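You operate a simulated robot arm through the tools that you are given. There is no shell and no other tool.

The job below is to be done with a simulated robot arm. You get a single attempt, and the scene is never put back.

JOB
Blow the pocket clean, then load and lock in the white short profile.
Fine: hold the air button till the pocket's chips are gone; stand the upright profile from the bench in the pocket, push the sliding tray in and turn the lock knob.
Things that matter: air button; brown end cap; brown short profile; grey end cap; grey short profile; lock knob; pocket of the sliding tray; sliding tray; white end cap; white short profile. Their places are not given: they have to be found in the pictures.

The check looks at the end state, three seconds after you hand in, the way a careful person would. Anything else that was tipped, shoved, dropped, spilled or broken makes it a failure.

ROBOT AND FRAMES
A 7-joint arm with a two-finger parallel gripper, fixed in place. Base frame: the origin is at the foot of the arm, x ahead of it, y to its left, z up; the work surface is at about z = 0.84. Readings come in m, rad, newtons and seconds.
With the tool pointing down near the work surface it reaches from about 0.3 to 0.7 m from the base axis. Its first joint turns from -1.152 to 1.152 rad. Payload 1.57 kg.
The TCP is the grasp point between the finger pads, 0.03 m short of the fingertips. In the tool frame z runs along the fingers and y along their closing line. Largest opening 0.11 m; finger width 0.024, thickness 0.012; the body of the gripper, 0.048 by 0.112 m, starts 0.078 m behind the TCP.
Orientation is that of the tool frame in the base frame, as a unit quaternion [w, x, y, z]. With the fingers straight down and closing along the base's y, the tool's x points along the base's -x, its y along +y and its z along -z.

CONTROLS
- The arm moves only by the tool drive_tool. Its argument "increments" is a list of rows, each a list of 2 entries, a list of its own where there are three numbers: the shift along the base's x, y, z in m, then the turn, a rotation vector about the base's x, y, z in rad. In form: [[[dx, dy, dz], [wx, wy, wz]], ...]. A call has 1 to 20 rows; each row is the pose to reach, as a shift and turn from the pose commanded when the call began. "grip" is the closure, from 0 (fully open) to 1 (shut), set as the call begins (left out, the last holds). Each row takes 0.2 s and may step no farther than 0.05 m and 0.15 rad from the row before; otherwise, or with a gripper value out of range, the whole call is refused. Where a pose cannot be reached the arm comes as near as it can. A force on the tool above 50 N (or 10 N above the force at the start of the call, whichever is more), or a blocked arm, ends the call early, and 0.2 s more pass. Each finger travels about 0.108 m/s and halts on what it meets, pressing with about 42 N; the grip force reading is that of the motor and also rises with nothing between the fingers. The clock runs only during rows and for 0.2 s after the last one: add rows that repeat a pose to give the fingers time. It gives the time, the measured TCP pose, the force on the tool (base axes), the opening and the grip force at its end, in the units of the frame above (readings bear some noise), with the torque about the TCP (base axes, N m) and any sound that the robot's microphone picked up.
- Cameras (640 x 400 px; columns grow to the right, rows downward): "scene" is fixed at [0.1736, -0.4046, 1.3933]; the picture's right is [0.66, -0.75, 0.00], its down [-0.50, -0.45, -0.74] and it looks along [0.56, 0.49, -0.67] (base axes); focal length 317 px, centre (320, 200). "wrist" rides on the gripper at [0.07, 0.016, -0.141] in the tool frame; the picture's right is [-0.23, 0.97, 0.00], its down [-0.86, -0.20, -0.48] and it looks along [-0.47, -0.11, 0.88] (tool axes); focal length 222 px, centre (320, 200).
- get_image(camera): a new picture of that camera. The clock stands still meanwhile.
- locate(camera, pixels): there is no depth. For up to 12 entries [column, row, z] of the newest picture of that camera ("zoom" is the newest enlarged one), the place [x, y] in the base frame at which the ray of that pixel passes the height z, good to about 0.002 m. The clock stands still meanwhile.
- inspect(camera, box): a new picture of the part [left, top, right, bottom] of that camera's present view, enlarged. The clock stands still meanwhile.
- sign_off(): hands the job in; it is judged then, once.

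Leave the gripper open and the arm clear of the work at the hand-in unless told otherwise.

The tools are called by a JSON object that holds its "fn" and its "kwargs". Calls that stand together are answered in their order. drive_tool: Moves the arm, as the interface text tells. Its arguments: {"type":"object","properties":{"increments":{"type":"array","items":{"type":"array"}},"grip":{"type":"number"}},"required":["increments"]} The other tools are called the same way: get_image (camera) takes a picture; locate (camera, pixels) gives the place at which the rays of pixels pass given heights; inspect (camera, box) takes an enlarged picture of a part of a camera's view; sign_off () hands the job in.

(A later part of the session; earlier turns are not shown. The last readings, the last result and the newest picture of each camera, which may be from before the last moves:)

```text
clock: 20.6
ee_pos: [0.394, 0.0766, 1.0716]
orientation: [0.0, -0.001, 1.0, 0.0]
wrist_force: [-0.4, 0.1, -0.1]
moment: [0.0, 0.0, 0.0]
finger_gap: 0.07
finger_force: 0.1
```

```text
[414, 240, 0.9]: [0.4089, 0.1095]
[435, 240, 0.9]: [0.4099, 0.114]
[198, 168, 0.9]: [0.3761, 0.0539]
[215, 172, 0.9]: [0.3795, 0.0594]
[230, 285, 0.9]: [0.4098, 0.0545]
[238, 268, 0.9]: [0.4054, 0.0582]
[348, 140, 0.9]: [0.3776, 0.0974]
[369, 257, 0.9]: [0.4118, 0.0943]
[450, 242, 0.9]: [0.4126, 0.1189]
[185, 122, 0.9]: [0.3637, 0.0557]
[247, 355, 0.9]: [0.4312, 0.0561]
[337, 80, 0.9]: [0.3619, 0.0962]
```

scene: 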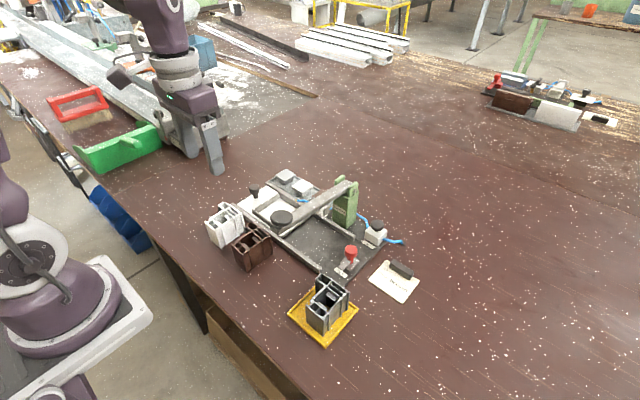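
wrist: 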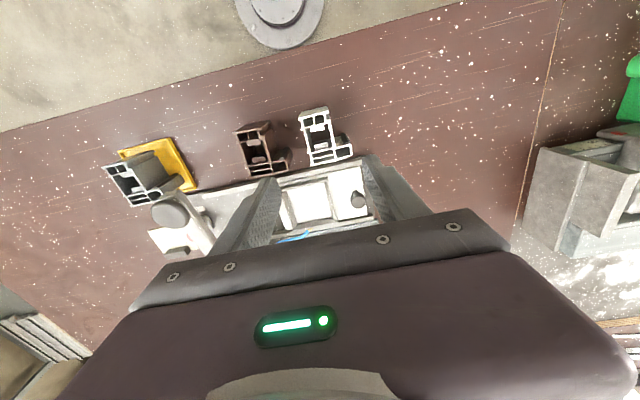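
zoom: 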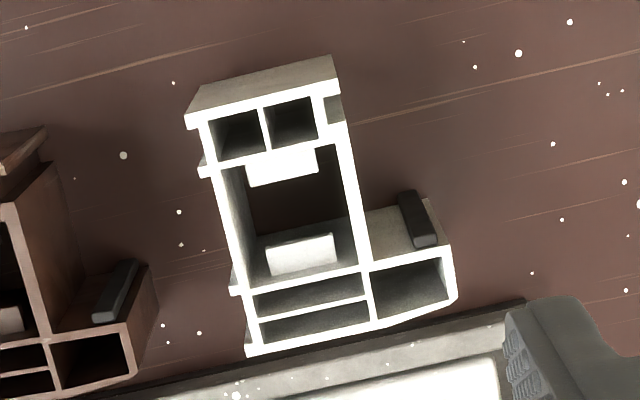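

The recess for the -y finger runs x ≈ 0.379–0.407, and the walls are at y 0.059 and 0.096. The strip starts at y 0.1095. I'll come straight down with the fingers open to about z 0.93 and check before going lower.

{"fn": "drive_tool", "kwargs": {"increments": [[[0, 0, -0.04], [0, 0, 0]], [[0, 0, -0.08], [0, 0, 0]], [[0, 0, -0.12], [0, 0, 0]], [[0, 0, -0.135], [0, 0, 0]], [[0, 0, -0.135], [0, 0, 0]]]}}

{"fn": "get_image", "kwargs": {"camera": "wrist"}}

{"fn": "inspect", "kwargs": {"camera": "scene", "box": [180, 170, 280, 270]}}

```text
clock: 21.8
ee_pos: [0.3946, 0.0793, 0.9372]
orientation: [0.0, 0.001, 1.0, 0.0]
wrist_force: [-0.1, -0.3, -0.2]
moment: [0.0, 0.0, -0.04]
finger_gap: 0.0702
finger_force: 0.0
```

```text
taken
```

wrist: 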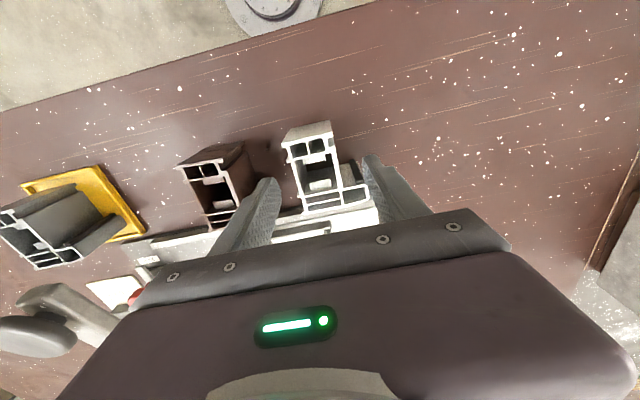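

```text
4.00 times, centred on (230, 220) of scene
```

zoom: 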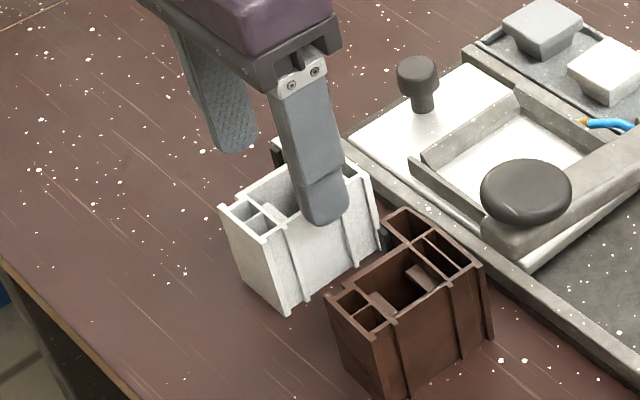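

The fingers straddle the profile and line up with the recess. I'll descend the last 39 mm, watching the force.

{"fn": "drive_tool", "kwargs": {"increments": [[[-0.0007, -0.0005, -0.015], [0, 0, 0]], [[-0.0007, -0.0005, -0.03], [0, 0, 0]], [[-0.0007, -0.0005, -0.04], [0, 0, 0]], [[-0.0007, -0.0005, -0.04], [0, 0, 0]]]}}

{"fn": "inspect", "kwargs": {"camera": "wrist", "box": [230, 110, 430, 240]}}

{"fn": "inspect", "kwargs": {"camera": "scene", "box": [180, 170, 280, 270]}}

```text
clock: 22.8
ee_pos: [0.3956, 0.0777, 0.8968]
orientation: [0.0, 0.0, 1.0, 0.0]
wrist_force: [-0.5, -0.5, -0.6]
moment: [0.04, -0.02, 0.01]
finger_gap: 0.07
finger_force: 0.2
```

```text
3.08 times, centred on (330, 175) of wrist
```

zoom: 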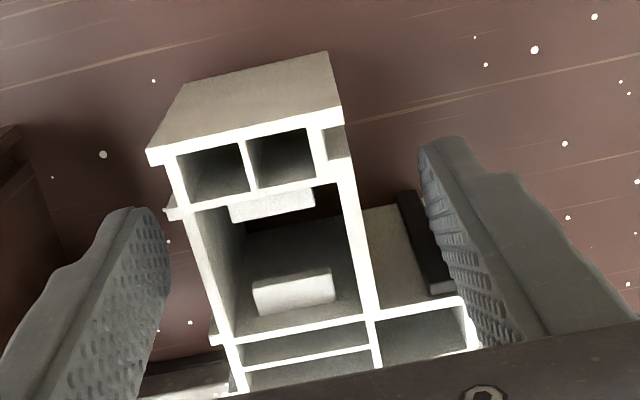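

```text
4.00 times, centred on (230, 220) of scene
```

zoom: 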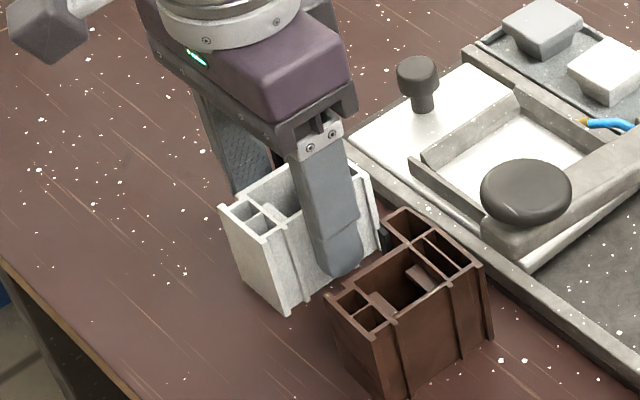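

Measured x is about 0.395. I'll shift 2 mm toward -x to centre in the recess, then close gently by stages.

{"fn": "drive_tool", "kwargs": {"increments": [[[-0.002, 0, 0], [0, 0, 0]], [[-0.002, 0, 0], [0, 0, 0]]], "grip": 0.364}}

{"fn": "drive_tool", "kwargs": {"increments": [[[0, 0, 0], [0, 0, 0]], [[0, 0, 0], [0, 0, 0]]], "grip": 0.6}}

{"fn": "inspect", "kwargs": {"camera": "wrist", "box": [230, 110, 430, 240]}}

```text
clock: 23.4
ee_pos: [0.393, 0.0785, 0.8986]
orientation: [-0.001, 0.0, 1.0, 0.0]
wrist_force: [0.0, -0.1, 0.5]
moment: [-0.02, 0.03, 0.01]
finger_gap: 0.0698
finger_force: 0.0
```

```text
clock: 24.0
ee_pos: [0.393, 0.078, 0.8976]
orientation: [-0.001, 0.0, 1.0, 0.0]
wrist_force: [0.4, -0.2, -0.2]
moment: [0.02, -0.04, 0.02]
finger_gap: 0.0439
finger_force: 0.0
```

```text
3.08 times, centred on (330, 175) of wrist
```

zoom: 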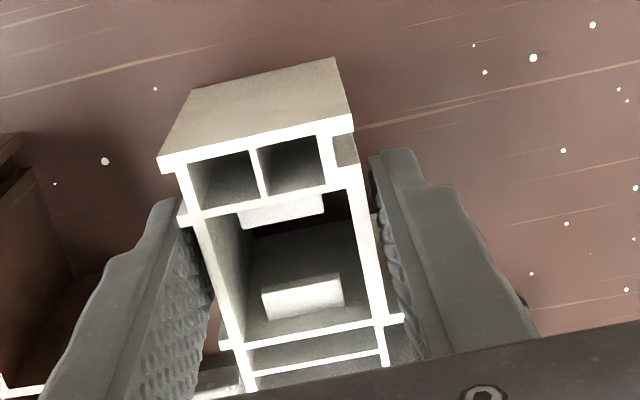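

The fingers are close on both sides at a 44 mm gap, with no force yet. Now I'll close fully onto the walls.

{"fn": "drive_tool", "kwargs": {"increments": [[[0, 0, 0], [0, 0, 0]], [[0, 0, 0], [0, 0, 0]], [[0, 0, 0], [0, 0, 0]], [[0, 0, 0], [0, 0, 0]]], "grip": 1}}

{"fn": "inspect", "kwargs": {"camera": "wrist", "box": [230, 110, 430, 240]}}

{"fn": "inspect", "kwargs": {"camera": "scene", "box": [180, 170, 280, 270]}}

```text
clock: 25.0
ee_pos: [0.3932, 0.0784, 0.8976]
orientation: [0.001, 0.0, 1.0, 0.001]
wrist_force: [0.3, 1.1, -0.3]
moment: [0.02, 0.01, 0.0]
finger_gap: 0.0409
finger_force: 41.8
```

```text
3.08 times, centred on (330, 175) of wrist
```

zoom: 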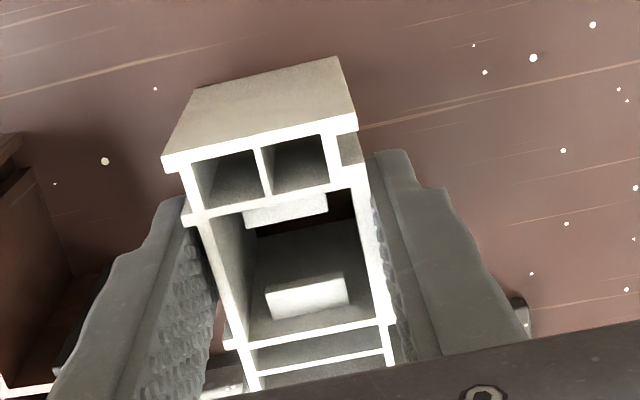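

```text
4.00 times, centred on (230, 220) of scene
```

zoom: 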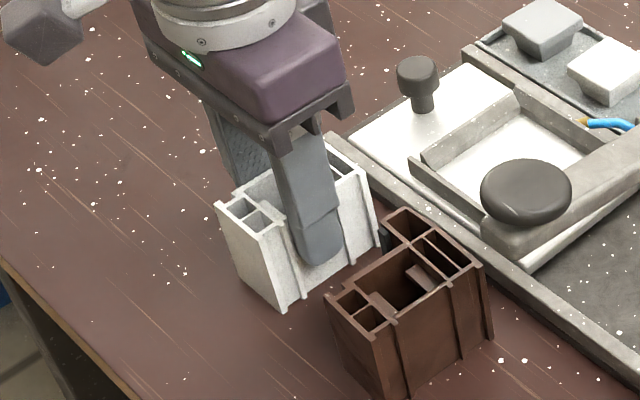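

The grip is firm at 41.8 N, but the 41 mm gap suggests the -y finger caught the rib at its -x edge. I'll open a little, shift 3 mm toward +x and re-close so the pad sits in the recess.

{"fn": "drive_tool", "kwargs": {"increments": [[[0, 0, 0], [0, 0, 0]], [[0, 0, 0], [0, 0, 0]], [[0.0015, 0, 0], [0, 0, 0]], [[0.003, 0, 0], [0, 0, 0]], [[0.003, 0, 0], [0, 0, 0]]], "grip": 0.57}}

{"fn": "inspect", "kwargs": {"camera": "wrist", "box": [230, 110, 430, 240]}}

{"fn": "drive_tool", "kwargs": {"increments": [[[0, 0, 0], [0, 0, 0]], [[0, 0, 0], [0, 0, 0]], [[0, 0, 0], [0, 0, 0]]], "grip": 1}}

{"fn": "inspect", "kwargs": {"camera": "wrist", "box": [230, 110, 430, 240]}}

{"fn": "inspect", "kwargs": {"camera": "scene", "box": [180, 170, 280, 270]}}

```text
clock: 26.2
ee_pos: [0.3965, 0.0785, 0.8977]
orientation: [0.0, 0.0, 1.0, 0.001]
wrist_force: [0.0, 0.4, 0.1]
moment: [0.01, -0.01, 0.01]
finger_gap: 0.0474
finger_force: 0.0
```

```text
3.08 times, centred on (330, 175) of wrist
```

zoom: 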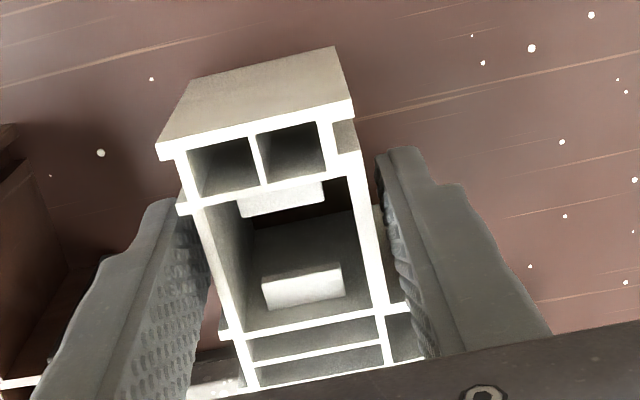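

```text
clock: 27.0
ee_pos: [0.3954, 0.0786, 0.8974]
orientation: [0.0, 0.0, 1.0, 0.0]
wrist_force: [0.4, 0.5, -0.5]
moment: [0.02, -0.01, 0.03]
finger_gap: 0.041
finger_force: 42.3
```

```text
3.08 times, centred on (330, 175) of wrist
```

zoom: 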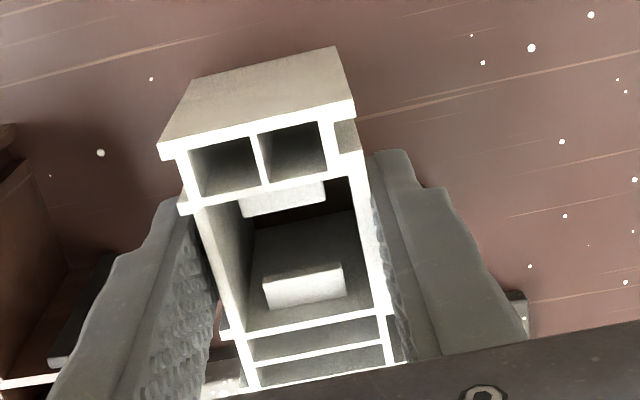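

```text
4.00 times, centred on (230, 220) of scene
```

zoom: 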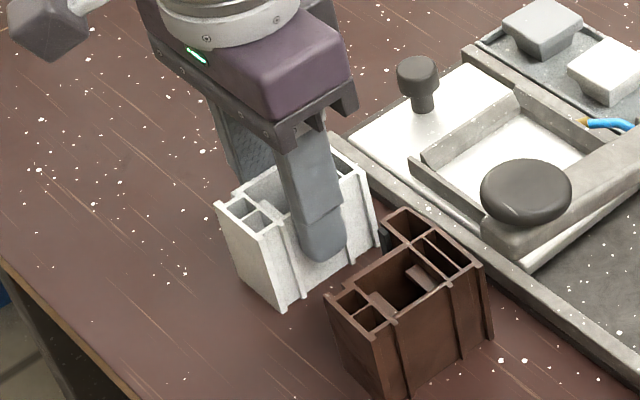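

The gap is the same, 41 mm, at a central position, so the pad is bearing evenly. I'll measure the profile's outline relative to the tool before lifting.

{"fn": "inspect", "kwargs": {"camera": "wrist", "box": [270, 120, 370, 220]}}

```text
4.00 times, centred on (320, 170) of wrist
```

zoom: 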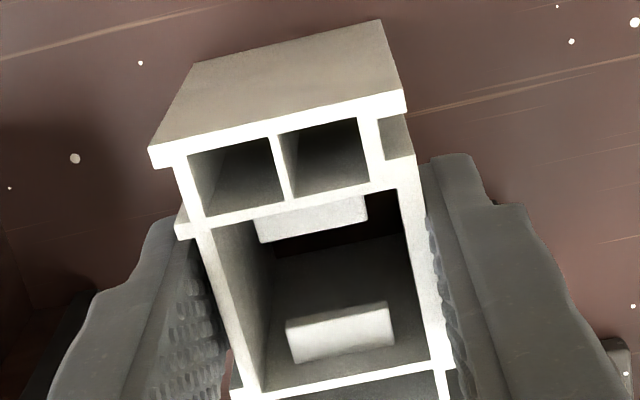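

{"fn": "locate", "kwargs": {"camera": "zoom", "pixels": [[150, 148, 0.9], [404, 91, 0.9], [176, 221, 0.9], [418, 160, 0.9], [230, 392, 0.9], [447, 367, 0.9], [150, 148, 0.902], [404, 91, 0.902], [194, 64, 0.84], [379, 20, 0.84]]}}

{"fn": "inspect", "kwargs": {"camera": "wrist", "box": [280, 180, 400, 240]}}

```text
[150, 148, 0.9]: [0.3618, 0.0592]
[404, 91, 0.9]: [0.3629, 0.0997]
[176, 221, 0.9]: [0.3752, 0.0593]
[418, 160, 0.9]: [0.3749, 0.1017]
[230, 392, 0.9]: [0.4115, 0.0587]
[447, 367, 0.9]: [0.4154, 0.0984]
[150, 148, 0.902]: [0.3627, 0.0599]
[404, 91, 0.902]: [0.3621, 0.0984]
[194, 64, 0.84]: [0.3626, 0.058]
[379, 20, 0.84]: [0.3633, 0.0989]
```

```text
5.33 times, centred on (340, 210) of wrist
```

zoom: 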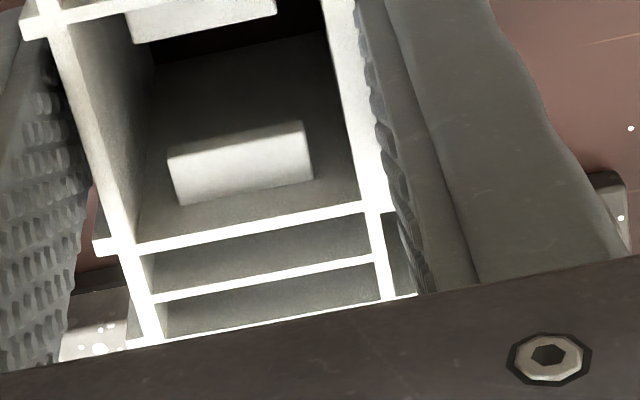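

The profile sits at x 0.3625–0.4325, with its main body at y 0.0585–0.0995, square to the axes. I need a shift of about (+0.1175, -0.0587) to reach the pocket. I'll lift straight up 6 cm first and check the hold.

{"fn": "drive_tool", "kwargs": {"increments": [[[0, 0, 0.01], [0, 0, 0]], [[0, 0, 0.03], [0, 0, 0]], [[0, 0, 0.055], [0, 0, 0]], [[0, 0, 0.07], [0, 0, 0]], [[0, 0, 0.07], [0, 0, 0]]]}}

{"fn": "inspect", "kwargs": {"camera": "scene", "box": [180, 130, 320, 270]}}

```text
clock: 28.2
ee_pos: [0.396, 0.0766, 0.9678]
orientation: [0.0, 0.001, 1.0, 0.0]
wrist_force: [0.1, 0.0, -1.0]
moment: [-0.03, 0.0, -0.02]
finger_gap: 0.0407
finger_force: 42.3
```

```text
2.86 times, centred on (250, 200) of scene
```

zoom: 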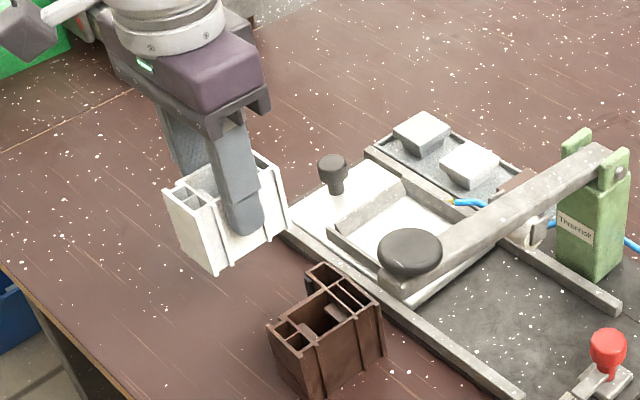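

The profile is held upright. I'll carry it over the pocket by (+0.1175, -0.0587) at this height.

{"fn": "drive_tool", "kwargs": {"increments": [[[0.02, -0.01, 0], [0, 0, 0]], [[0.045, -0.022, 0], [0, 0, 0]], [[0.07, -0.035, 0], [0, 0, 0]], [[0.095, -0.047, 0], [0, 0, 0]], [[0.11, -0.055, 0], [0, 0, 0]], [[0.1175, -0.0587, 0], [0, 0, 0]], [[0.1175, -0.0587, 0], [0, 0, 0]]]}}

{"fn": "inspect", "kwargs": {"camera": "scene", "box": [220, 130, 340, 250]}}

{"fn": "inspect", "kwargs": {"camera": "wrist", "box": [230, 110, 430, 240]}}

```text
clock: 29.8
ee_pos: [0.5141, 0.0195, 0.9678]
orientation: [-0.001, 0.0, 1.0, 0.0]
wrist_force: [0.7, -0.8, -0.1]
moment: [-0.01, 0.01, 0.04]
finger_gap: 0.0408
finger_force: 41.8
```

```text
3.33 times, centred on (280, 190) of scene
```

zoom: 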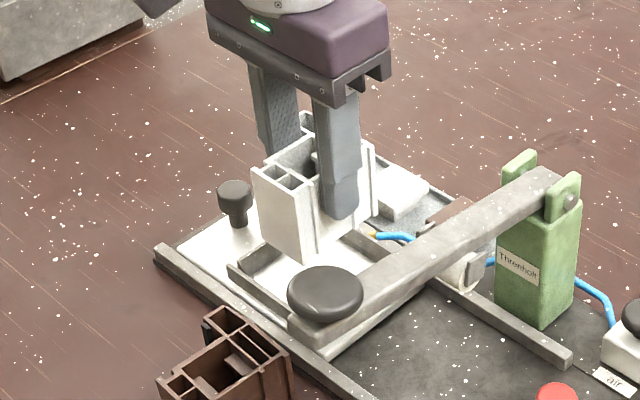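

```text
3.08 times, centred on (330, 175) of wrist
```

zoom: 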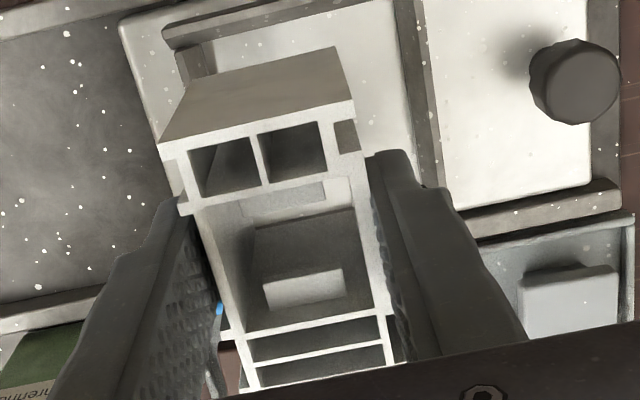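

The profile hangs above the pocket with its bottom at about 0.91. I'll lower 2 cm to just above the walls and compare.

{"fn": "drive_tool", "kwargs": {"increments": [[[0, 0, -0.012], [0, 0, 0]], [[0, 0, -0.022], [0, 0, 0]], [[0, 0, -0.022], [0, 0, 0]]]}}

{"fn": "inspect", "kwargs": {"camera": "scene", "box": [250, 170, 320, 240]}}

{"fn": "inspect", "kwargs": {"camera": "wrist", "box": [260, 80, 400, 190]}}

```text
clock: 30.6
ee_pos: [0.5128, 0.0203, 0.9482]
orientation: [0.0, 0.0, 1.0, 0.0]
wrist_force: [0.2, 0.4, -0.6]
moment: [-0.04, -0.01, 0.01]
finger_gap: 0.0408
finger_force: 41.8
```

```text
5.71 times, centred on (285, 205) of scene
```

zoom: 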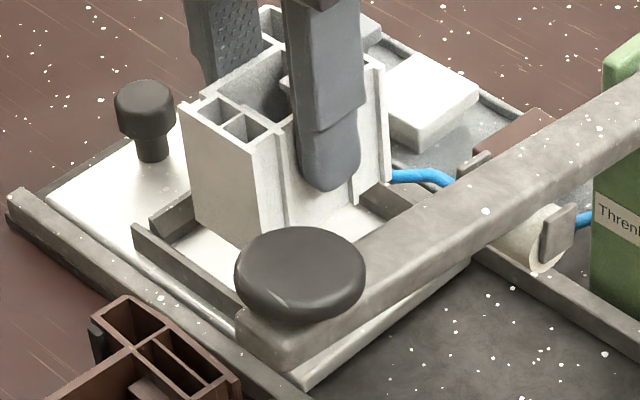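

```text
3.64 times, centred on (330, 135) of wrist
```

zoom: 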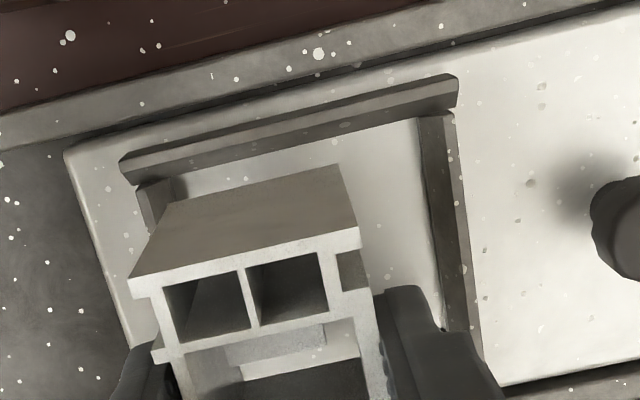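

I'll locate the profile's bottom edge (z ≈ 0.89) and the pocket wall tops in this same view.

{"fn": "locate", "kwargs": {"camera": "zoom", "pixels": [[164, 201, 0.89], [333, 166, 0.89], [131, 283, 0.95], [360, 233, 0.95], [135, 184, 0.875], [458, 107, 0.875], [419, 118, 0.875], [441, 330, 0.875], [148, 230, 0.875], [176, 180, 0.862], [418, 122, 0.862], [440, 300, 0.862]]}}

{"fn": "inspect", "kwargs": {"camera": "wrist", "box": [275, 105, 335, 155]}}

```text
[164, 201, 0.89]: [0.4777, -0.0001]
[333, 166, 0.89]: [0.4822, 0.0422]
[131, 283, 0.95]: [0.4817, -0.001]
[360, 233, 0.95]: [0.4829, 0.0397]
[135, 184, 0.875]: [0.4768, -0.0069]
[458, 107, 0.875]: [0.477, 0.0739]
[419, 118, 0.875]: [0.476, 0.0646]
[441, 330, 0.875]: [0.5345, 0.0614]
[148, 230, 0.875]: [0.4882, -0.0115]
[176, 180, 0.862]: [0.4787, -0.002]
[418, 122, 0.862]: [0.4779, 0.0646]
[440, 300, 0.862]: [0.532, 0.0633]
```

```text
8.00 times, centred on (305, 130) of wrist
```

zoom: 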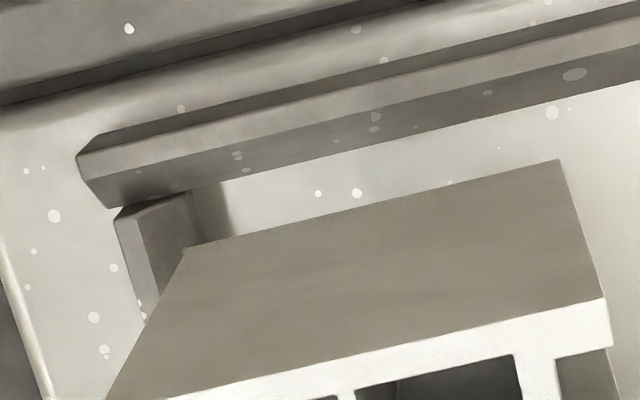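

The profile's -x face is at x ≈ 0.481 against the wall at 0.4775. In y it is centred, -0.0005 to 0.0635 inside -0.002 to 0.0645, and the walls have lead-in bevels. I'll shift 1 mm toward -x and lower slowly with force watch.

{"fn": "drive_tool", "kwargs": {"increments": [[[-0.001, 0, -0.005], [0, 0, 0]], [[-0.001, 0, -0.01], [0, 0, 0]], [[-0.001, 0, -0.014], [0, 0, 0]], [[-0.001, 0, -0.018], [0, 0, 0]], [[-0.001, 0, -0.018], [0, 0, 0]]]}}

{"fn": "inspect", "kwargs": {"camera": "scene", "box": [250, 170, 320, 240]}}

{"fn": "inspect", "kwargs": {"camera": "wrist", "box": [260, 80, 400, 190]}}

```text
clock: 31.8
ee_pos: [0.5113, 0.0204, 0.9279]
orientation: [0.0, 0.0, 1.0, 0.0]
wrist_force: [0.7, 0.3, -0.2]
moment: [-0.02, 0.03, 0.0]
finger_gap: 0.0408
finger_force: 42.3
```

```text
5.71 times, centred on (285, 205) of scene
```

zoom: 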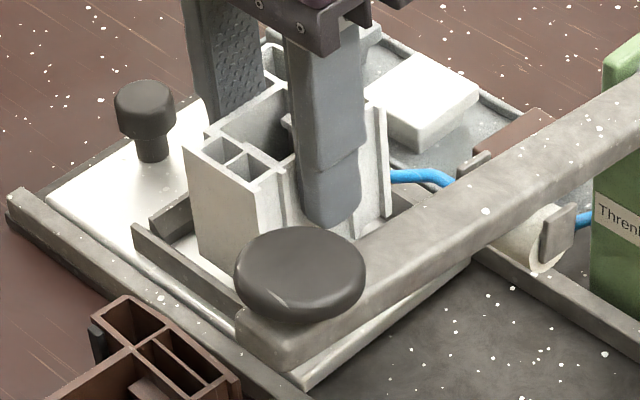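

```text
3.64 times, centred on (330, 135) of wrist
```

zoom: 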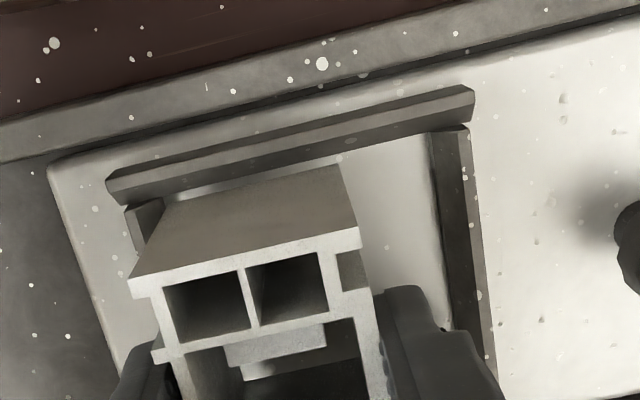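

There is no contact force and the profile is between the walls. I'll lower the last ~9 mm in 2 mm steps.

{"fn": "drive_tool", "kwargs": {"increments": [[[0, 0, -0.002], [0, 0, 0]], [[0, 0, -0.004], [0, 0, 0]], [[0, 0, -0.006], [0, 0, 0]], [[0, 0, -0.008], [0, 0, 0]], [[0, 0, -0.008], [0, 0, 0]]]}}

```text
clock: 33.0
ee_pos: [0.5123, 0.0203, 0.9211]
orientation: [0.0, 0.0, 1.0, 0.001]
wrist_force: [0.2, 0.2, -0.5]
moment: [-0.03, -0.01, -0.01]
finger_gap: 0.041
finger_force: 41.7
```

No contact yet at z 0.921. I'll continue 1 mm at a time.

{"fn": "drive_tool", "kwargs": {"increments": [[[0, 0, -0.001], [0, 0, 0]], [[0, 0, -0.002], [0, 0, 0]], [[0, 0, -0.002], [0, 0, 0]]]}}

{"fn": "inspect", "kwargs": {"camera": "wrist", "box": [260, 80, 400, 190]}}

{"fn": "inspect", "kwargs": {"camera": "scene", "box": [250, 170, 320, 240]}}

```text
clock: 33.8
ee_pos: [0.5107, 0.0202, 0.92]
orientation: [0.001, 0.0, 1.0, 0.0]
wrist_force: [0.5, -0.2, 0.0]
moment: [0.01, 0.0, 0.01]
finger_gap: 0.0409
finger_force: 42.3
```

```text
3.64 times, centred on (330, 135) of wrist
```

zoom: 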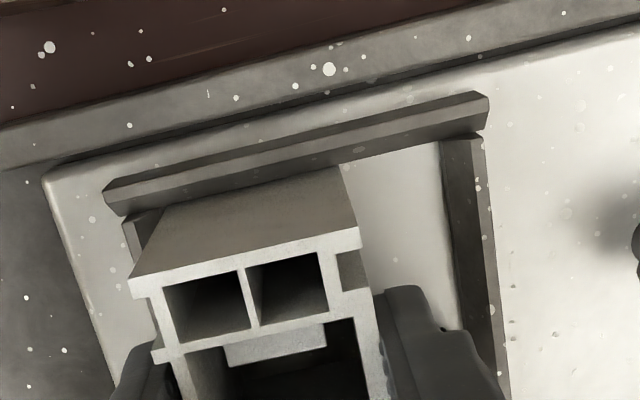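

```text
5.71 times, centred on (285, 205) of scene
```

zoom: 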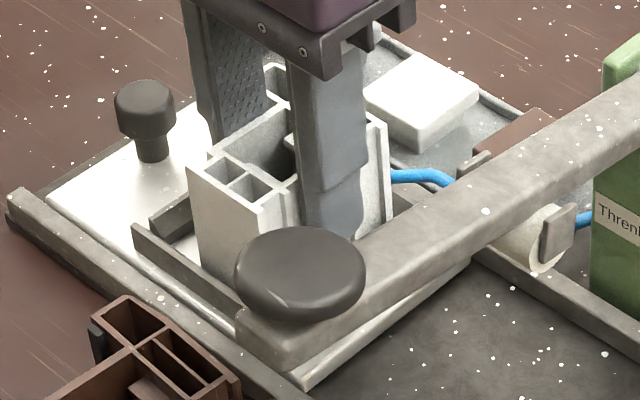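

Still free and well inside the walls. I'll keep lowering 1 mm per row until a light contact shows.

{"fn": "drive_tool", "kwargs": {"increments": [[[0, 0, -0.001], [0, 0, 0]], [[0, 0, -0.0015], [0, 0, 0]], [[0, 0, -0.0015], [0, 0, 0]]]}}

{"fn": "drive_tool", "kwargs": {"increments": [[[0, 0, -0.0005], [0, 0, 0]], [[0, 0, -0.001], [0, 0, 0]], [[0, 0, -0.001], [0, 0, 0]]]}}

```text
clock: 34.6
ee_pos: [0.5112, 0.0184, 0.9166]
orientation: [0.0, 0.0, 1.0, 0.001]
wrist_force: [-0.9, -0.9, 3.8]
moment: [0.03, 0.05, -0.02]
finger_gap: 0.0409
finger_force: 41.8
```

```text
clock: 35.4
ee_pos: [0.5116, 0.0184, 0.9172]
orientation: [0.0, 0.001, 1.0, 0.0]
wrist_force: [-5.0, -0.8, 32.3]
moment: [0.03, 0.67, 0.02]
finger_gap: 0.0409
finger_force: 42.2
```

The profile is seated, with 32 N upward. I'll back off 1 mm to relieve the force, then open the fingers slightly.

{"fn": "drive_tool", "kwargs": {"increments": [[[0, 0, 0.001], [0, 0, 0]], [[0, 0, 0.001], [0, 0, 0]]]}}

{"fn": "drive_tool", "kwargs": {"increments": [[[0, 0, 0], [0, 0, 0]], [[0, 0, 0], [0, 0, 0]], [[0, 0, 0], [0, 0, 0]]], "grip": 0.59}}

{"fn": "inspect", "kwargs": {"camera": "wrist", "box": [250, 80, 410, 220]}}

```text
clock: 36.0
ee_pos: [0.5125, 0.0198, 0.9167]
orientation: [0.001, -0.001, 1.0, 0.0]
wrist_force: [0.5, -1.6, 4.2]
moment: [-0.06, -0.16, -0.05]
finger_gap: 0.0409
finger_force: 41.9
```

```text
clock: 36.8
ee_pos: [0.5122, 0.0207, 0.9166]
orientation: [0.0, 0.0, 1.0, 0.0]
wrist_force: [-0.8, 0.3, -0.2]
moment: [0.0, 0.0, -0.05]
finger_gap: 0.0451
finger_force: 0.2
```

```text
2.86 times, centred on (330, 150) of wrist
```

zoom: 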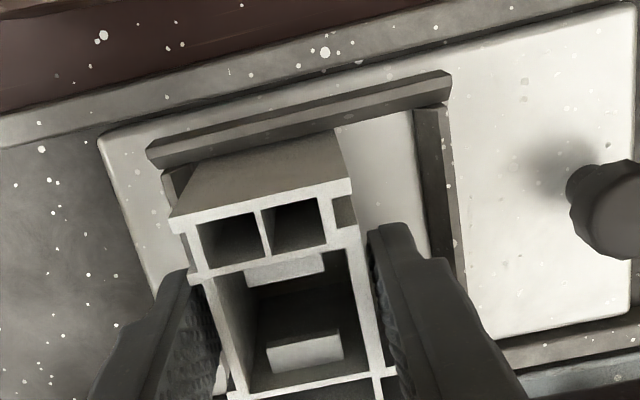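

The profile is released and standing in the pocket. I'll lift straight up, clear of its top.

{"fn": "drive_tool", "kwargs": {"increments": [[[0, 0, 0.02], [0, 0, 0]], [[0, 0, 0.05], [0, 0, 0]], [[0, 0, 0.09], [0, 0, 0]], [[0, 0, 0.13], [0, 0, 0]], [[0, 0.02, 0.16], [0, 0, 0]], [[0, 0.02, 0.16], [0, 0, 0]]]}}

{"fn": "inspect", "kwargs": {"camera": "wrist", "box": [250, 80, 410, 220]}}

{"fn": "inspect", "kwargs": {"camera": "scene", "box": [220, 150, 340, 250]}}

```text
clock: 38.2
ee_pos: [0.5129, 0.0397, 1.0807]
orientation: [0.0, 0.0, 1.0, 0.0]
wrist_force: [0.4, -0.8, 0.3]
moment: [0.02, -0.02, 0.01]
finger_gap: 0.0451
finger_force: 0.2
```

```text
2.86 times, centred on (330, 150) of wrist
```

zoom: 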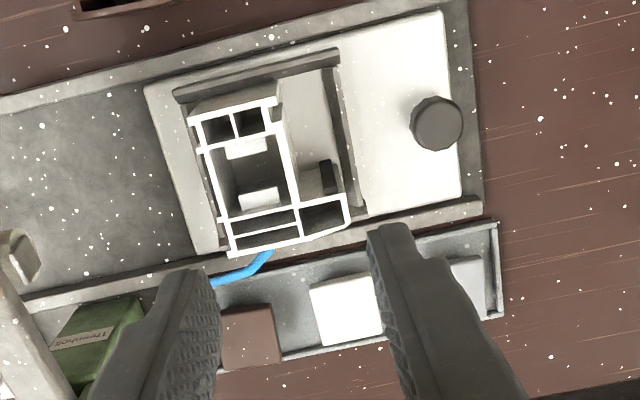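

```text
4.00 times, centred on (280, 200) of scene
```

zoom: 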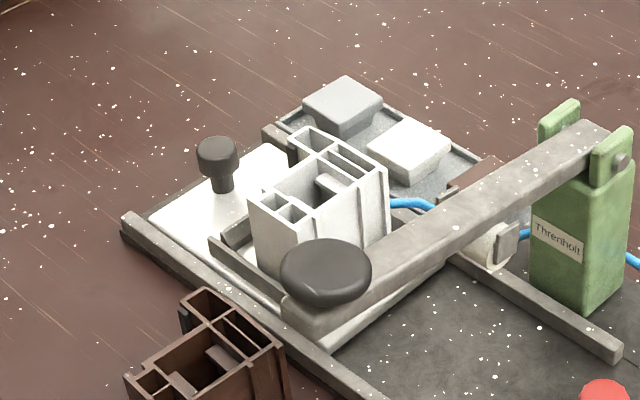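

The white profile stands squarely in the pocket. Next I'll locate the tray's push knob in this view to plan the push.

{"fn": "locate", "kwargs": {"camera": "zoom", "pixels": [[437, 123, 0.89], [437, 123, 0.88], [463, 125, 0.88], [410, 122, 0.88], [460, 195, 0.862], [443, 12, 0.862], [146, 88, 0.862], [196, 255, 0.862], [482, 200, 0.848], [40, 230, 0.99], [12, 250, 0.99], [205, 80, 0.92]]}}

{"fn": "inspect", "kwargs": {"camera": "scene", "box": [240, 175, 290, 225]}}

```text
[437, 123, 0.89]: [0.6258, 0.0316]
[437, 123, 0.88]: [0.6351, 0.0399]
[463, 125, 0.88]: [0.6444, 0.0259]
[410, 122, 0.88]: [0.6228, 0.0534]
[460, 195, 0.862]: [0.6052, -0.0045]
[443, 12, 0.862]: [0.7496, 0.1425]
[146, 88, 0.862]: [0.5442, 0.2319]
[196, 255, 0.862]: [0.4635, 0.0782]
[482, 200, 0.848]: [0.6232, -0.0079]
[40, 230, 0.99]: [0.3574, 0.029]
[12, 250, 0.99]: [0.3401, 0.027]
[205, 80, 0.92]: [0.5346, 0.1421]
```

```text
8.00 times, centred on (265, 200) of scene
```

zoom: 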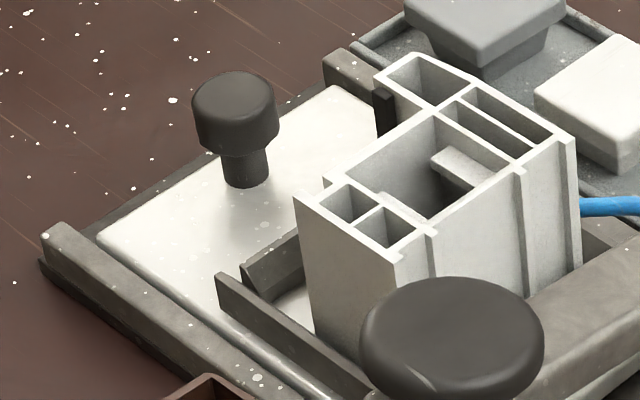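

That locate used the newer scene zoom, so those values are invalid. I'll redo it with the wrist zoom as the newest picture.

{"fn": "locate", "kwargs": {"camera": "zoom", "pixels": [[235, 90, 0.88], [235, 90, 0.89], [235, 90, 0.9], [246, 183, 0.862]]}}

{"fn": "inspect", "kwargs": {"camera": "wrist", "box": [250, 80, 410, 220]}}

{"fn": "locate", "kwargs": {"camera": "zoom", "pixels": [[437, 123, 0.89], [437, 123, 0.88], [463, 125, 0.88], [410, 122, 0.88], [460, 195, 0.862], [443, 12, 0.862], [146, 88, 0.862], [196, 255, 0.862], [482, 200, 0.848], [40, 230, 0.99], [205, 112, 0.92], [350, 215, 0.92]]}}

```text
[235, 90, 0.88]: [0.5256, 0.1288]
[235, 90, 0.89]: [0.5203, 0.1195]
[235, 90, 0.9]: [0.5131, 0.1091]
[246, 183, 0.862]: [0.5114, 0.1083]
```

```text
2.86 times, centred on (330, 150) of wrist
```

zoom: 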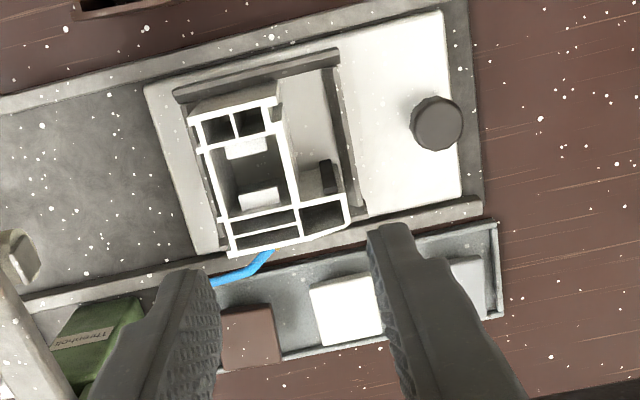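

```text
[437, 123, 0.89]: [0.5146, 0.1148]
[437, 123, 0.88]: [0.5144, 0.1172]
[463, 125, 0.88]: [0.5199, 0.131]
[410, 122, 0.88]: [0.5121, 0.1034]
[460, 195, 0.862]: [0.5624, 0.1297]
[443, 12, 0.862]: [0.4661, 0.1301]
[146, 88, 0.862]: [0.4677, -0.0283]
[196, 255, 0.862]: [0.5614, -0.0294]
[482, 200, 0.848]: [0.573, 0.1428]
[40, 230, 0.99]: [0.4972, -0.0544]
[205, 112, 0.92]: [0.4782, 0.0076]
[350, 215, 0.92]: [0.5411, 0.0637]
```

The knob is at about (0.514, 0.113), cap top 0.895, cap radius about 13 mm. The tray spans y -0.029 to 0.130. I'll close the fingers, move to y ≈ 0.155 behind the knob, and descend to TCP z ≈ 0.903.

{"fn": "drive_tool", "kwargs": {"increments": [[[0, 0.04, 0], [0, 0, 0]], [[0, 0.08, 0], [0, 0, 0]], [[0.001, 0.116, 0], [0, 0, 0]], [[0.001, 0.116, -0.04], [0, 0, 0]], [[0.001, 0.116, -0.085], [0, 0, 0]], [[0.001, 0.116, -0.125], [0, 0, 0]], [[0.001, 0.116, -0.15], [0, 0, 0]], [[0.001, 0.116, -0.15], [0, 0, 0]]], "grip": 1}}

{"fn": "get_image", "kwargs": {"camera": "wrist"}}

{"fn": "inspect", "kwargs": {"camera": "scene", "box": [200, 110, 340, 250]}}

```text
clock: 40.0
ee_pos: [0.5135, 0.1548, 0.9253]
orientation: [0.0, 0.0, 1.0, 0.0]
wrist_force: [0.5, -0.3, 0.0]
moment: [-0.01, 0.04, 0.04]
finger_gap: 0.0
finger_force: 21.2
```

```text
taken
```

wrist: 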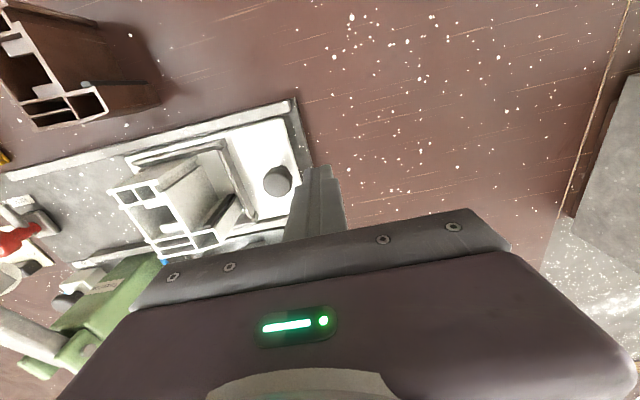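

```text
2.86 times, centred on (270, 180) of scene
```

zoom: 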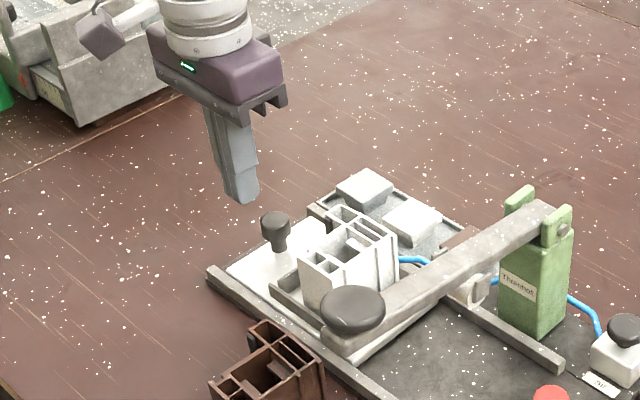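

I'm behind the knob at z 0.925. I'll lower to 0.903 and start moving slowly toward -y until contact.

{"fn": "drive_tool", "kwargs": {"increments": [[[0, 0, -0.012], [0, 0, 0]], [[0, 0, -0.022], [0, 0, 0]], [[0, 0, -0.022], [0, 0, 0]], [[0, -0.006, -0.022], [0, 0, 0]], [[0, -0.012, -0.022], [0, 0, 0]], [[0, -0.016, -0.022], [0, 0, 0]], [[0, -0.02, -0.022], [0, 0, 0]], [[0, -0.024, -0.022], [0, 0, 0]], [[0, -0.028, -0.022], [0, 0, 0]]]}}

{"fn": "inspect", "kwargs": {"camera": "wrist", "box": [80, 80, 360, 260]}}

{"fn": "inspect", "kwargs": {"camera": "scene", "box": [200, 130, 340, 250]}}

```text
clock: 42.0
ee_pos: [0.5126, 0.1271, 0.905]
orientation: [-0.001, 0.0, 1.0, 0.001]
wrist_force: [0.5, 1.4, -1.0]
moment: [0.05, -0.01, 0.0]
finger_gap: 0.0
finger_force: 20.8
```

```text
2.22 times, centred on (220, 170) of wrist
```

zoom: 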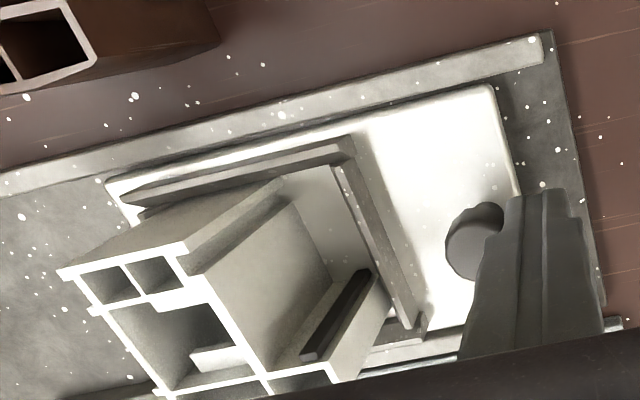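

```text
3.33 times, centred on (270, 190) of scene
```

zoom: 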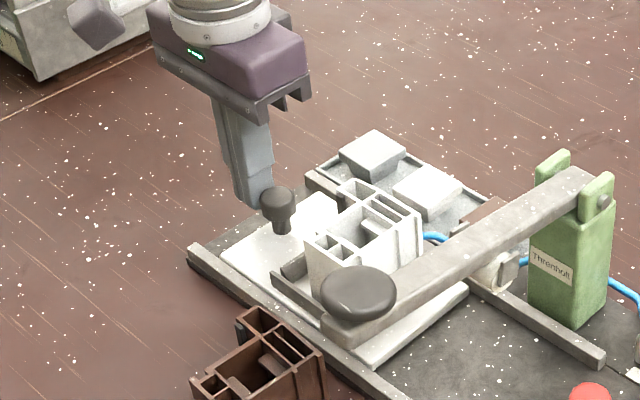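

The tray is moving smoothly with about 1.4 N. I'll keep pushing 6 mm per row for 6 cm, then check clearance under the lever.

{"fn": "drive_tool", "kwargs": {"increments": [[[0, -0.006, 0], [0, 0, 0]], [[0, -0.012, 0], [0, 0, 0]], [[0, -0.018, 0], [0, 0, 0]], [[0, -0.024, 0], [0, 0, 0]], [[0, -0.03, 0], [0, 0, 0]], [[0, -0.036, 0], [0, 0, 0]], [[0, -0.04, 0], [0, 0, 0]], [[0, -0.043, 0], [0, 0, 0]], [[0, -0.043, 0], [0, 0, 0]]]}}

{"fn": "inspect", "kwargs": {"camera": "wrist", "box": [80, 60, 360, 260]}}

{"fn": "inspect", "kwargs": {"camera": "scene", "box": [240, 150, 360, 270]}}

```text
clock: 44.0
ee_pos: [0.5133, 0.0848, 0.9044]
orientation: [0.0, 0.0, 1.0, 0.0]
wrist_force: [0.9, 0.9, 0.9]
moment: [0.02, -0.03, 0.0]
finger_gap: 0.0002
finger_force: 21.6
```

```text
2.00 times, centred on (220, 160) of wrist
```

zoom: 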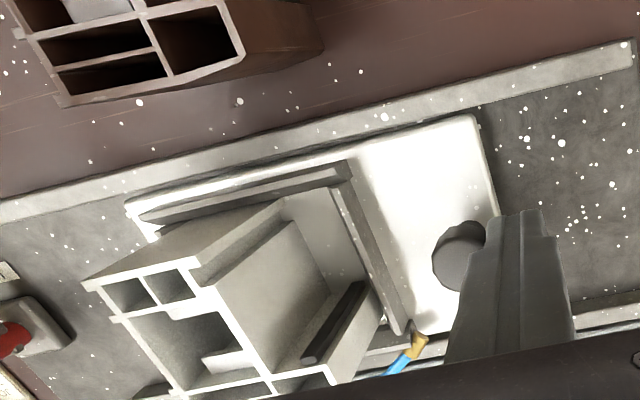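

```text
3.33 times, centred on (300, 210) of scene
```

zoom: 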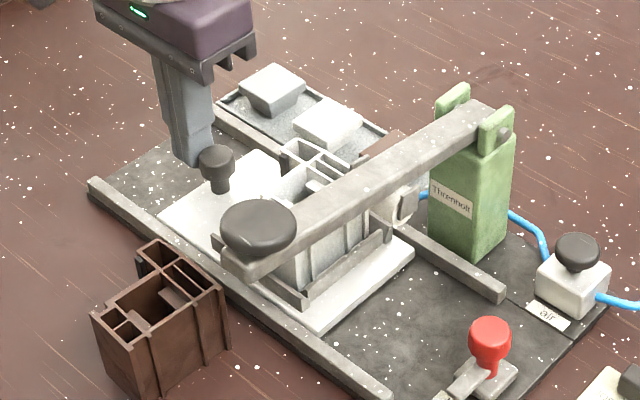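

The tray slides well with about 1 N. Before the profile goes under the lever's press head, I'll check that head's height against the profile top (0.92).

{"fn": "locate", "kwargs": {"camera": "zoom", "pixels": [[405, 225, 0.9], [405, 225, 0.92], [405, 225, 0.94], [405, 225, 0.96], [388, 225, 0.92], [388, 225, 0.94], [388, 225, 0.96], [230, 275, 0.96], [230, 275, 0.98]]}}

{"fn": "inspect", "kwargs": {"camera": "scene", "box": [290, 170, 350, 230]}}

```text
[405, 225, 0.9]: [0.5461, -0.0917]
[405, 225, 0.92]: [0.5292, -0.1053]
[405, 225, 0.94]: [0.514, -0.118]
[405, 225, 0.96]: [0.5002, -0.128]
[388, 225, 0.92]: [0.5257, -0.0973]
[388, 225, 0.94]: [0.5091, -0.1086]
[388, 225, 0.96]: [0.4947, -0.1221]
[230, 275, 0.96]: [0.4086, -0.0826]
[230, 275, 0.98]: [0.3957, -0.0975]
```

```text
6.67 times, centred on (320, 200) of scene
```

zoom: 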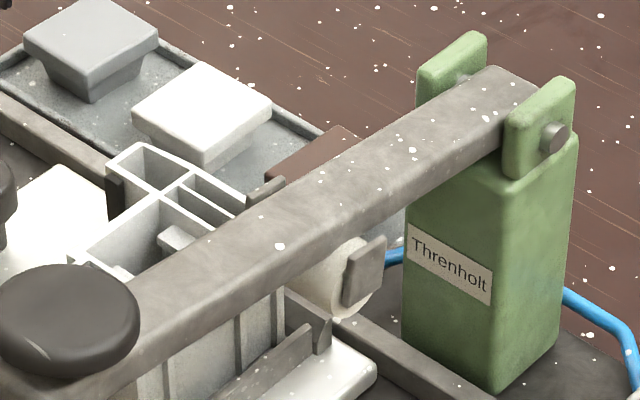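

The press head's underside is at about z 0.95, clear of the profile top at 0.92. I'll continue pushing.

{"fn": "drive_tool", "kwargs": {"increments": [[[0, -0.005, 0], [0, 0, 0]], [[0, -0.01, 0], [0, 0, 0]], [[0, -0.015, 0], [0, 0, 0]], [[0, -0.02, 0], [0, 0, 0]], [[0, -0.025, 0], [0, 0, 0]], [[0, -0.03, 0], [0, 0, 0]], [[0, -0.035, 0], [0, 0, 0]], [[0, -0.035, 0], [0, 0, 0]]]}}

{"fn": "inspect", "kwargs": {"camera": "scene", "box": [260, 150, 380, 270]}}

{"fn": "inspect", "kwargs": {"camera": "wrist", "box": [80, 60, 360, 260]}}

```text
clock: 45.8
ee_pos: [0.5132, 0.0495, 0.9046]
orientation: [0.0, 0.0, 1.0, 0.001]
wrist_force: [0.7, -0.6, -0.8]
moment: [0.03, 0.01, 0.01]
finger_gap: 0.0
finger_force: 21.6
```

```text
3.33 times, centred on (320, 210) of scene
```

zoom: 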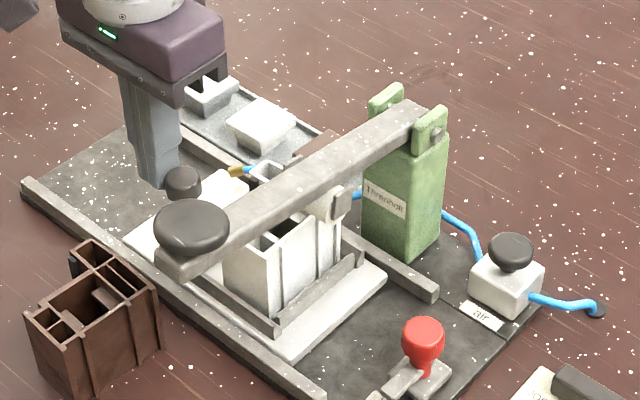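

```text
2.00 times, centred on (220, 160) of wrist
```

zoom: 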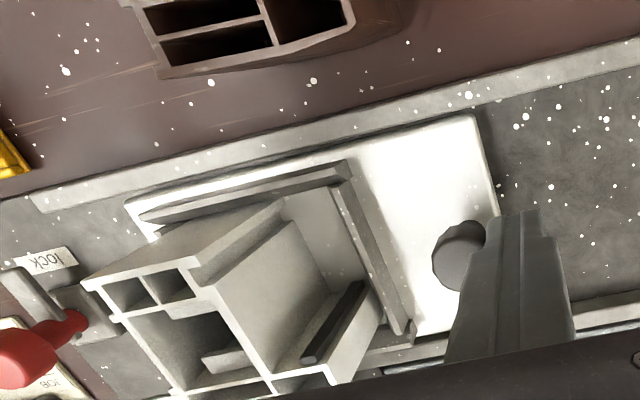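

Everything is upright, with about 5 cm left to the lock block. I'll continue at 4 mm per row.

{"fn": "drive_tool", "kwargs": {"increments": [[[0, -0.004, 0], [0, 0, 0]], [[0, -0.008, 0], [0, 0, 0]], [[0, -0.012, 0], [0, 0, 0]], [[0, -0.016, 0], [0, 0, 0]], [[0, -0.02, 0], [0, 0, 0]], [[0, -0.024, 0], [0, 0, 0]], [[0, -0.028, 0], [0, 0, 0]], [[0, -0.032, 0], [0, 0, 0]], [[0, -0.034, 0], [0, 0, 0]], [[0, -0.034, 0], [0, 0, 0]]]}}

{"fn": "inspect", "kwargs": {"camera": "scene", "box": [260, 150, 380, 270]}}

{"fn": "inspect", "kwargs": {"camera": "wrist", "box": [80, 60, 360, 260]}}

```text
clock: 48.0
ee_pos: [0.514, 0.0157, 0.9045]
orientation: [-0.001, -0.001, 1.0, 0.0]
wrist_force: [0.3, 0.2, 0.7]
moment: [0.0, 0.01, -0.01]
finger_gap: 0.0
finger_force: 21.3
```

```text
3.33 times, centred on (320, 210) of scene
```

zoom: 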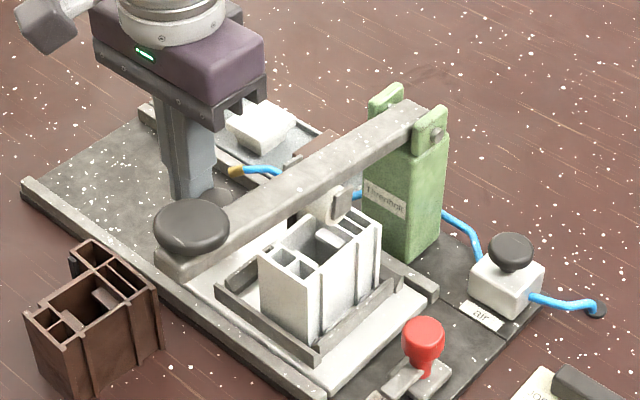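

```text
2.00 times, centred on (220, 160) of wrist
```

zoom: 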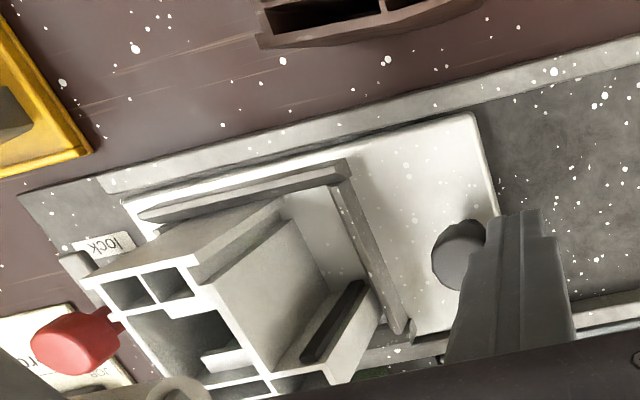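

Close now. I'll push 2 mm per row until the force rises at the stop.

{"fn": "drive_tool", "kwargs": {"increments": [[[0, -0.002, 0], [0, 0, 0]], [[0, -0.004, 0], [0, 0, 0]], [[0, -0.006, 0], [0, 0, 0]], [[0, -0.008, 0], [0, 0, 0]], [[0, -0.01, 0], [0, 0, 0]], [[0, -0.01, 0], [0, 0, 0]]]}}

{"fn": "inspect", "kwargs": {"camera": "scene", "box": [290, 180, 380, 270]}}

```text
clock: 49.4
ee_pos: [0.5133, 0.0077, 0.9056]
orientation: [0.0, -0.001, 1.0, 0.0]
wrist_force: [-1.6, 16.9, 0.3]
moment: [0.47, 0.04, 0.03]
finger_gap: 0.0
finger_force: 21.2
```

```text
4.44 times, centred on (335, 225) of scene
```

zoom: 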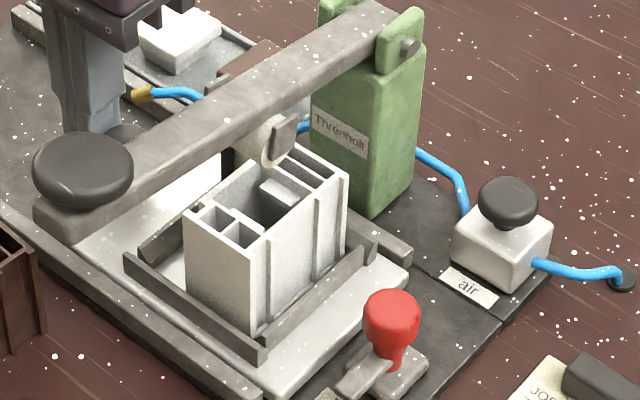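

The force rose to 17 N at y 0.0077, so that is the stop. I'll press slightly more to confirm it is hard.

{"fn": "drive_tool", "kwargs": {"increments": [[[0, -0.001, 0], [0, 0, 0]], [[0, -0.0015, 0], [0, 0, 0]], [[0, -0.0015, 0], [0, 0, 0]]]}}

{"fn": "drive_tool", "kwargs": {"increments": [[[0, 0.01, 0], [0, 0, 0]], [[0, 0.03, 0], [0, 0, 0]], [[0, 0.03, 0.04], [0, 0, 0]], [[0, 0.03, 0.08], [0, 0, 0]], [[0, 0.03, 0.12], [0, 0, 0]], [[0, 0.03, 0.16], [0, 0, 0]], [[0, 0.03, 0.2], [0, 0, 0]], [[0, 0.03, 0.25], [0, 0, 0]], [[0, 0.03, 0.25], [0, 0, 0]]]}}

{"fn": "get_image", "kwargs": {"camera": "wrist"}}

{"fn": "inspect", "kwargs": {"camera": "scene", "box": [270, 180, 390, 280]}}

```text
clock: 50.2
ee_pos: [0.513, 0.0071, 0.9052]
orientation: [0.0, -0.002, 1.0, 0.002]
wrist_force: [-0.1, 35.2, 3.7]
moment: [0.92, -0.01, 0.05]
finger_gap: 0.0
finger_force: 21.2
```

```text
clock: 52.2
ee_pos: [0.5156, 0.0355, 1.156]
orientation: [0.0, 0.0, 1.0, 0.0]
wrist_force: [-0.1, -0.8, -0.7]
moment: [-0.01, 0.02, -0.02]
finger_gap: 0.0
finger_force: 20.8
```

```text
taken
```

wrist: 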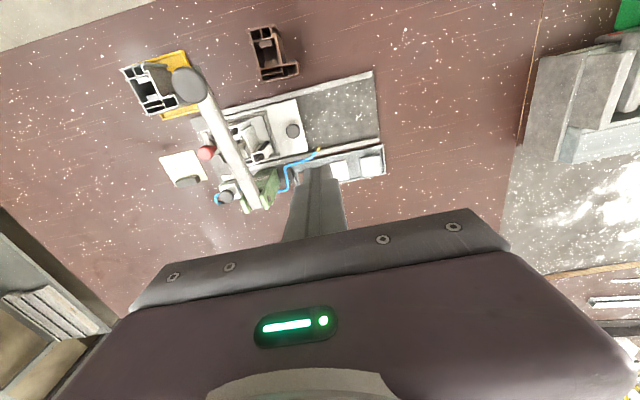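

```text
4.00 times, centred on (330, 230) of scene
```

zoom: 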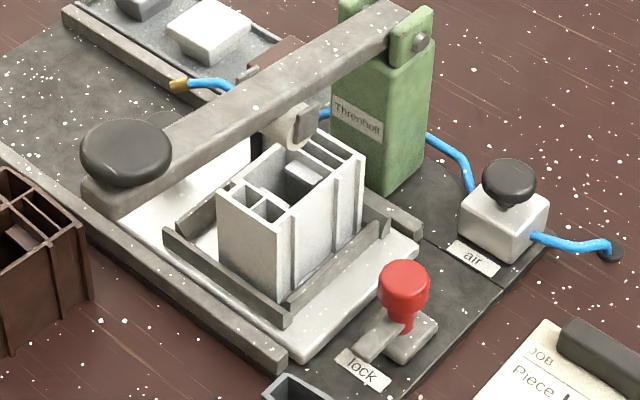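

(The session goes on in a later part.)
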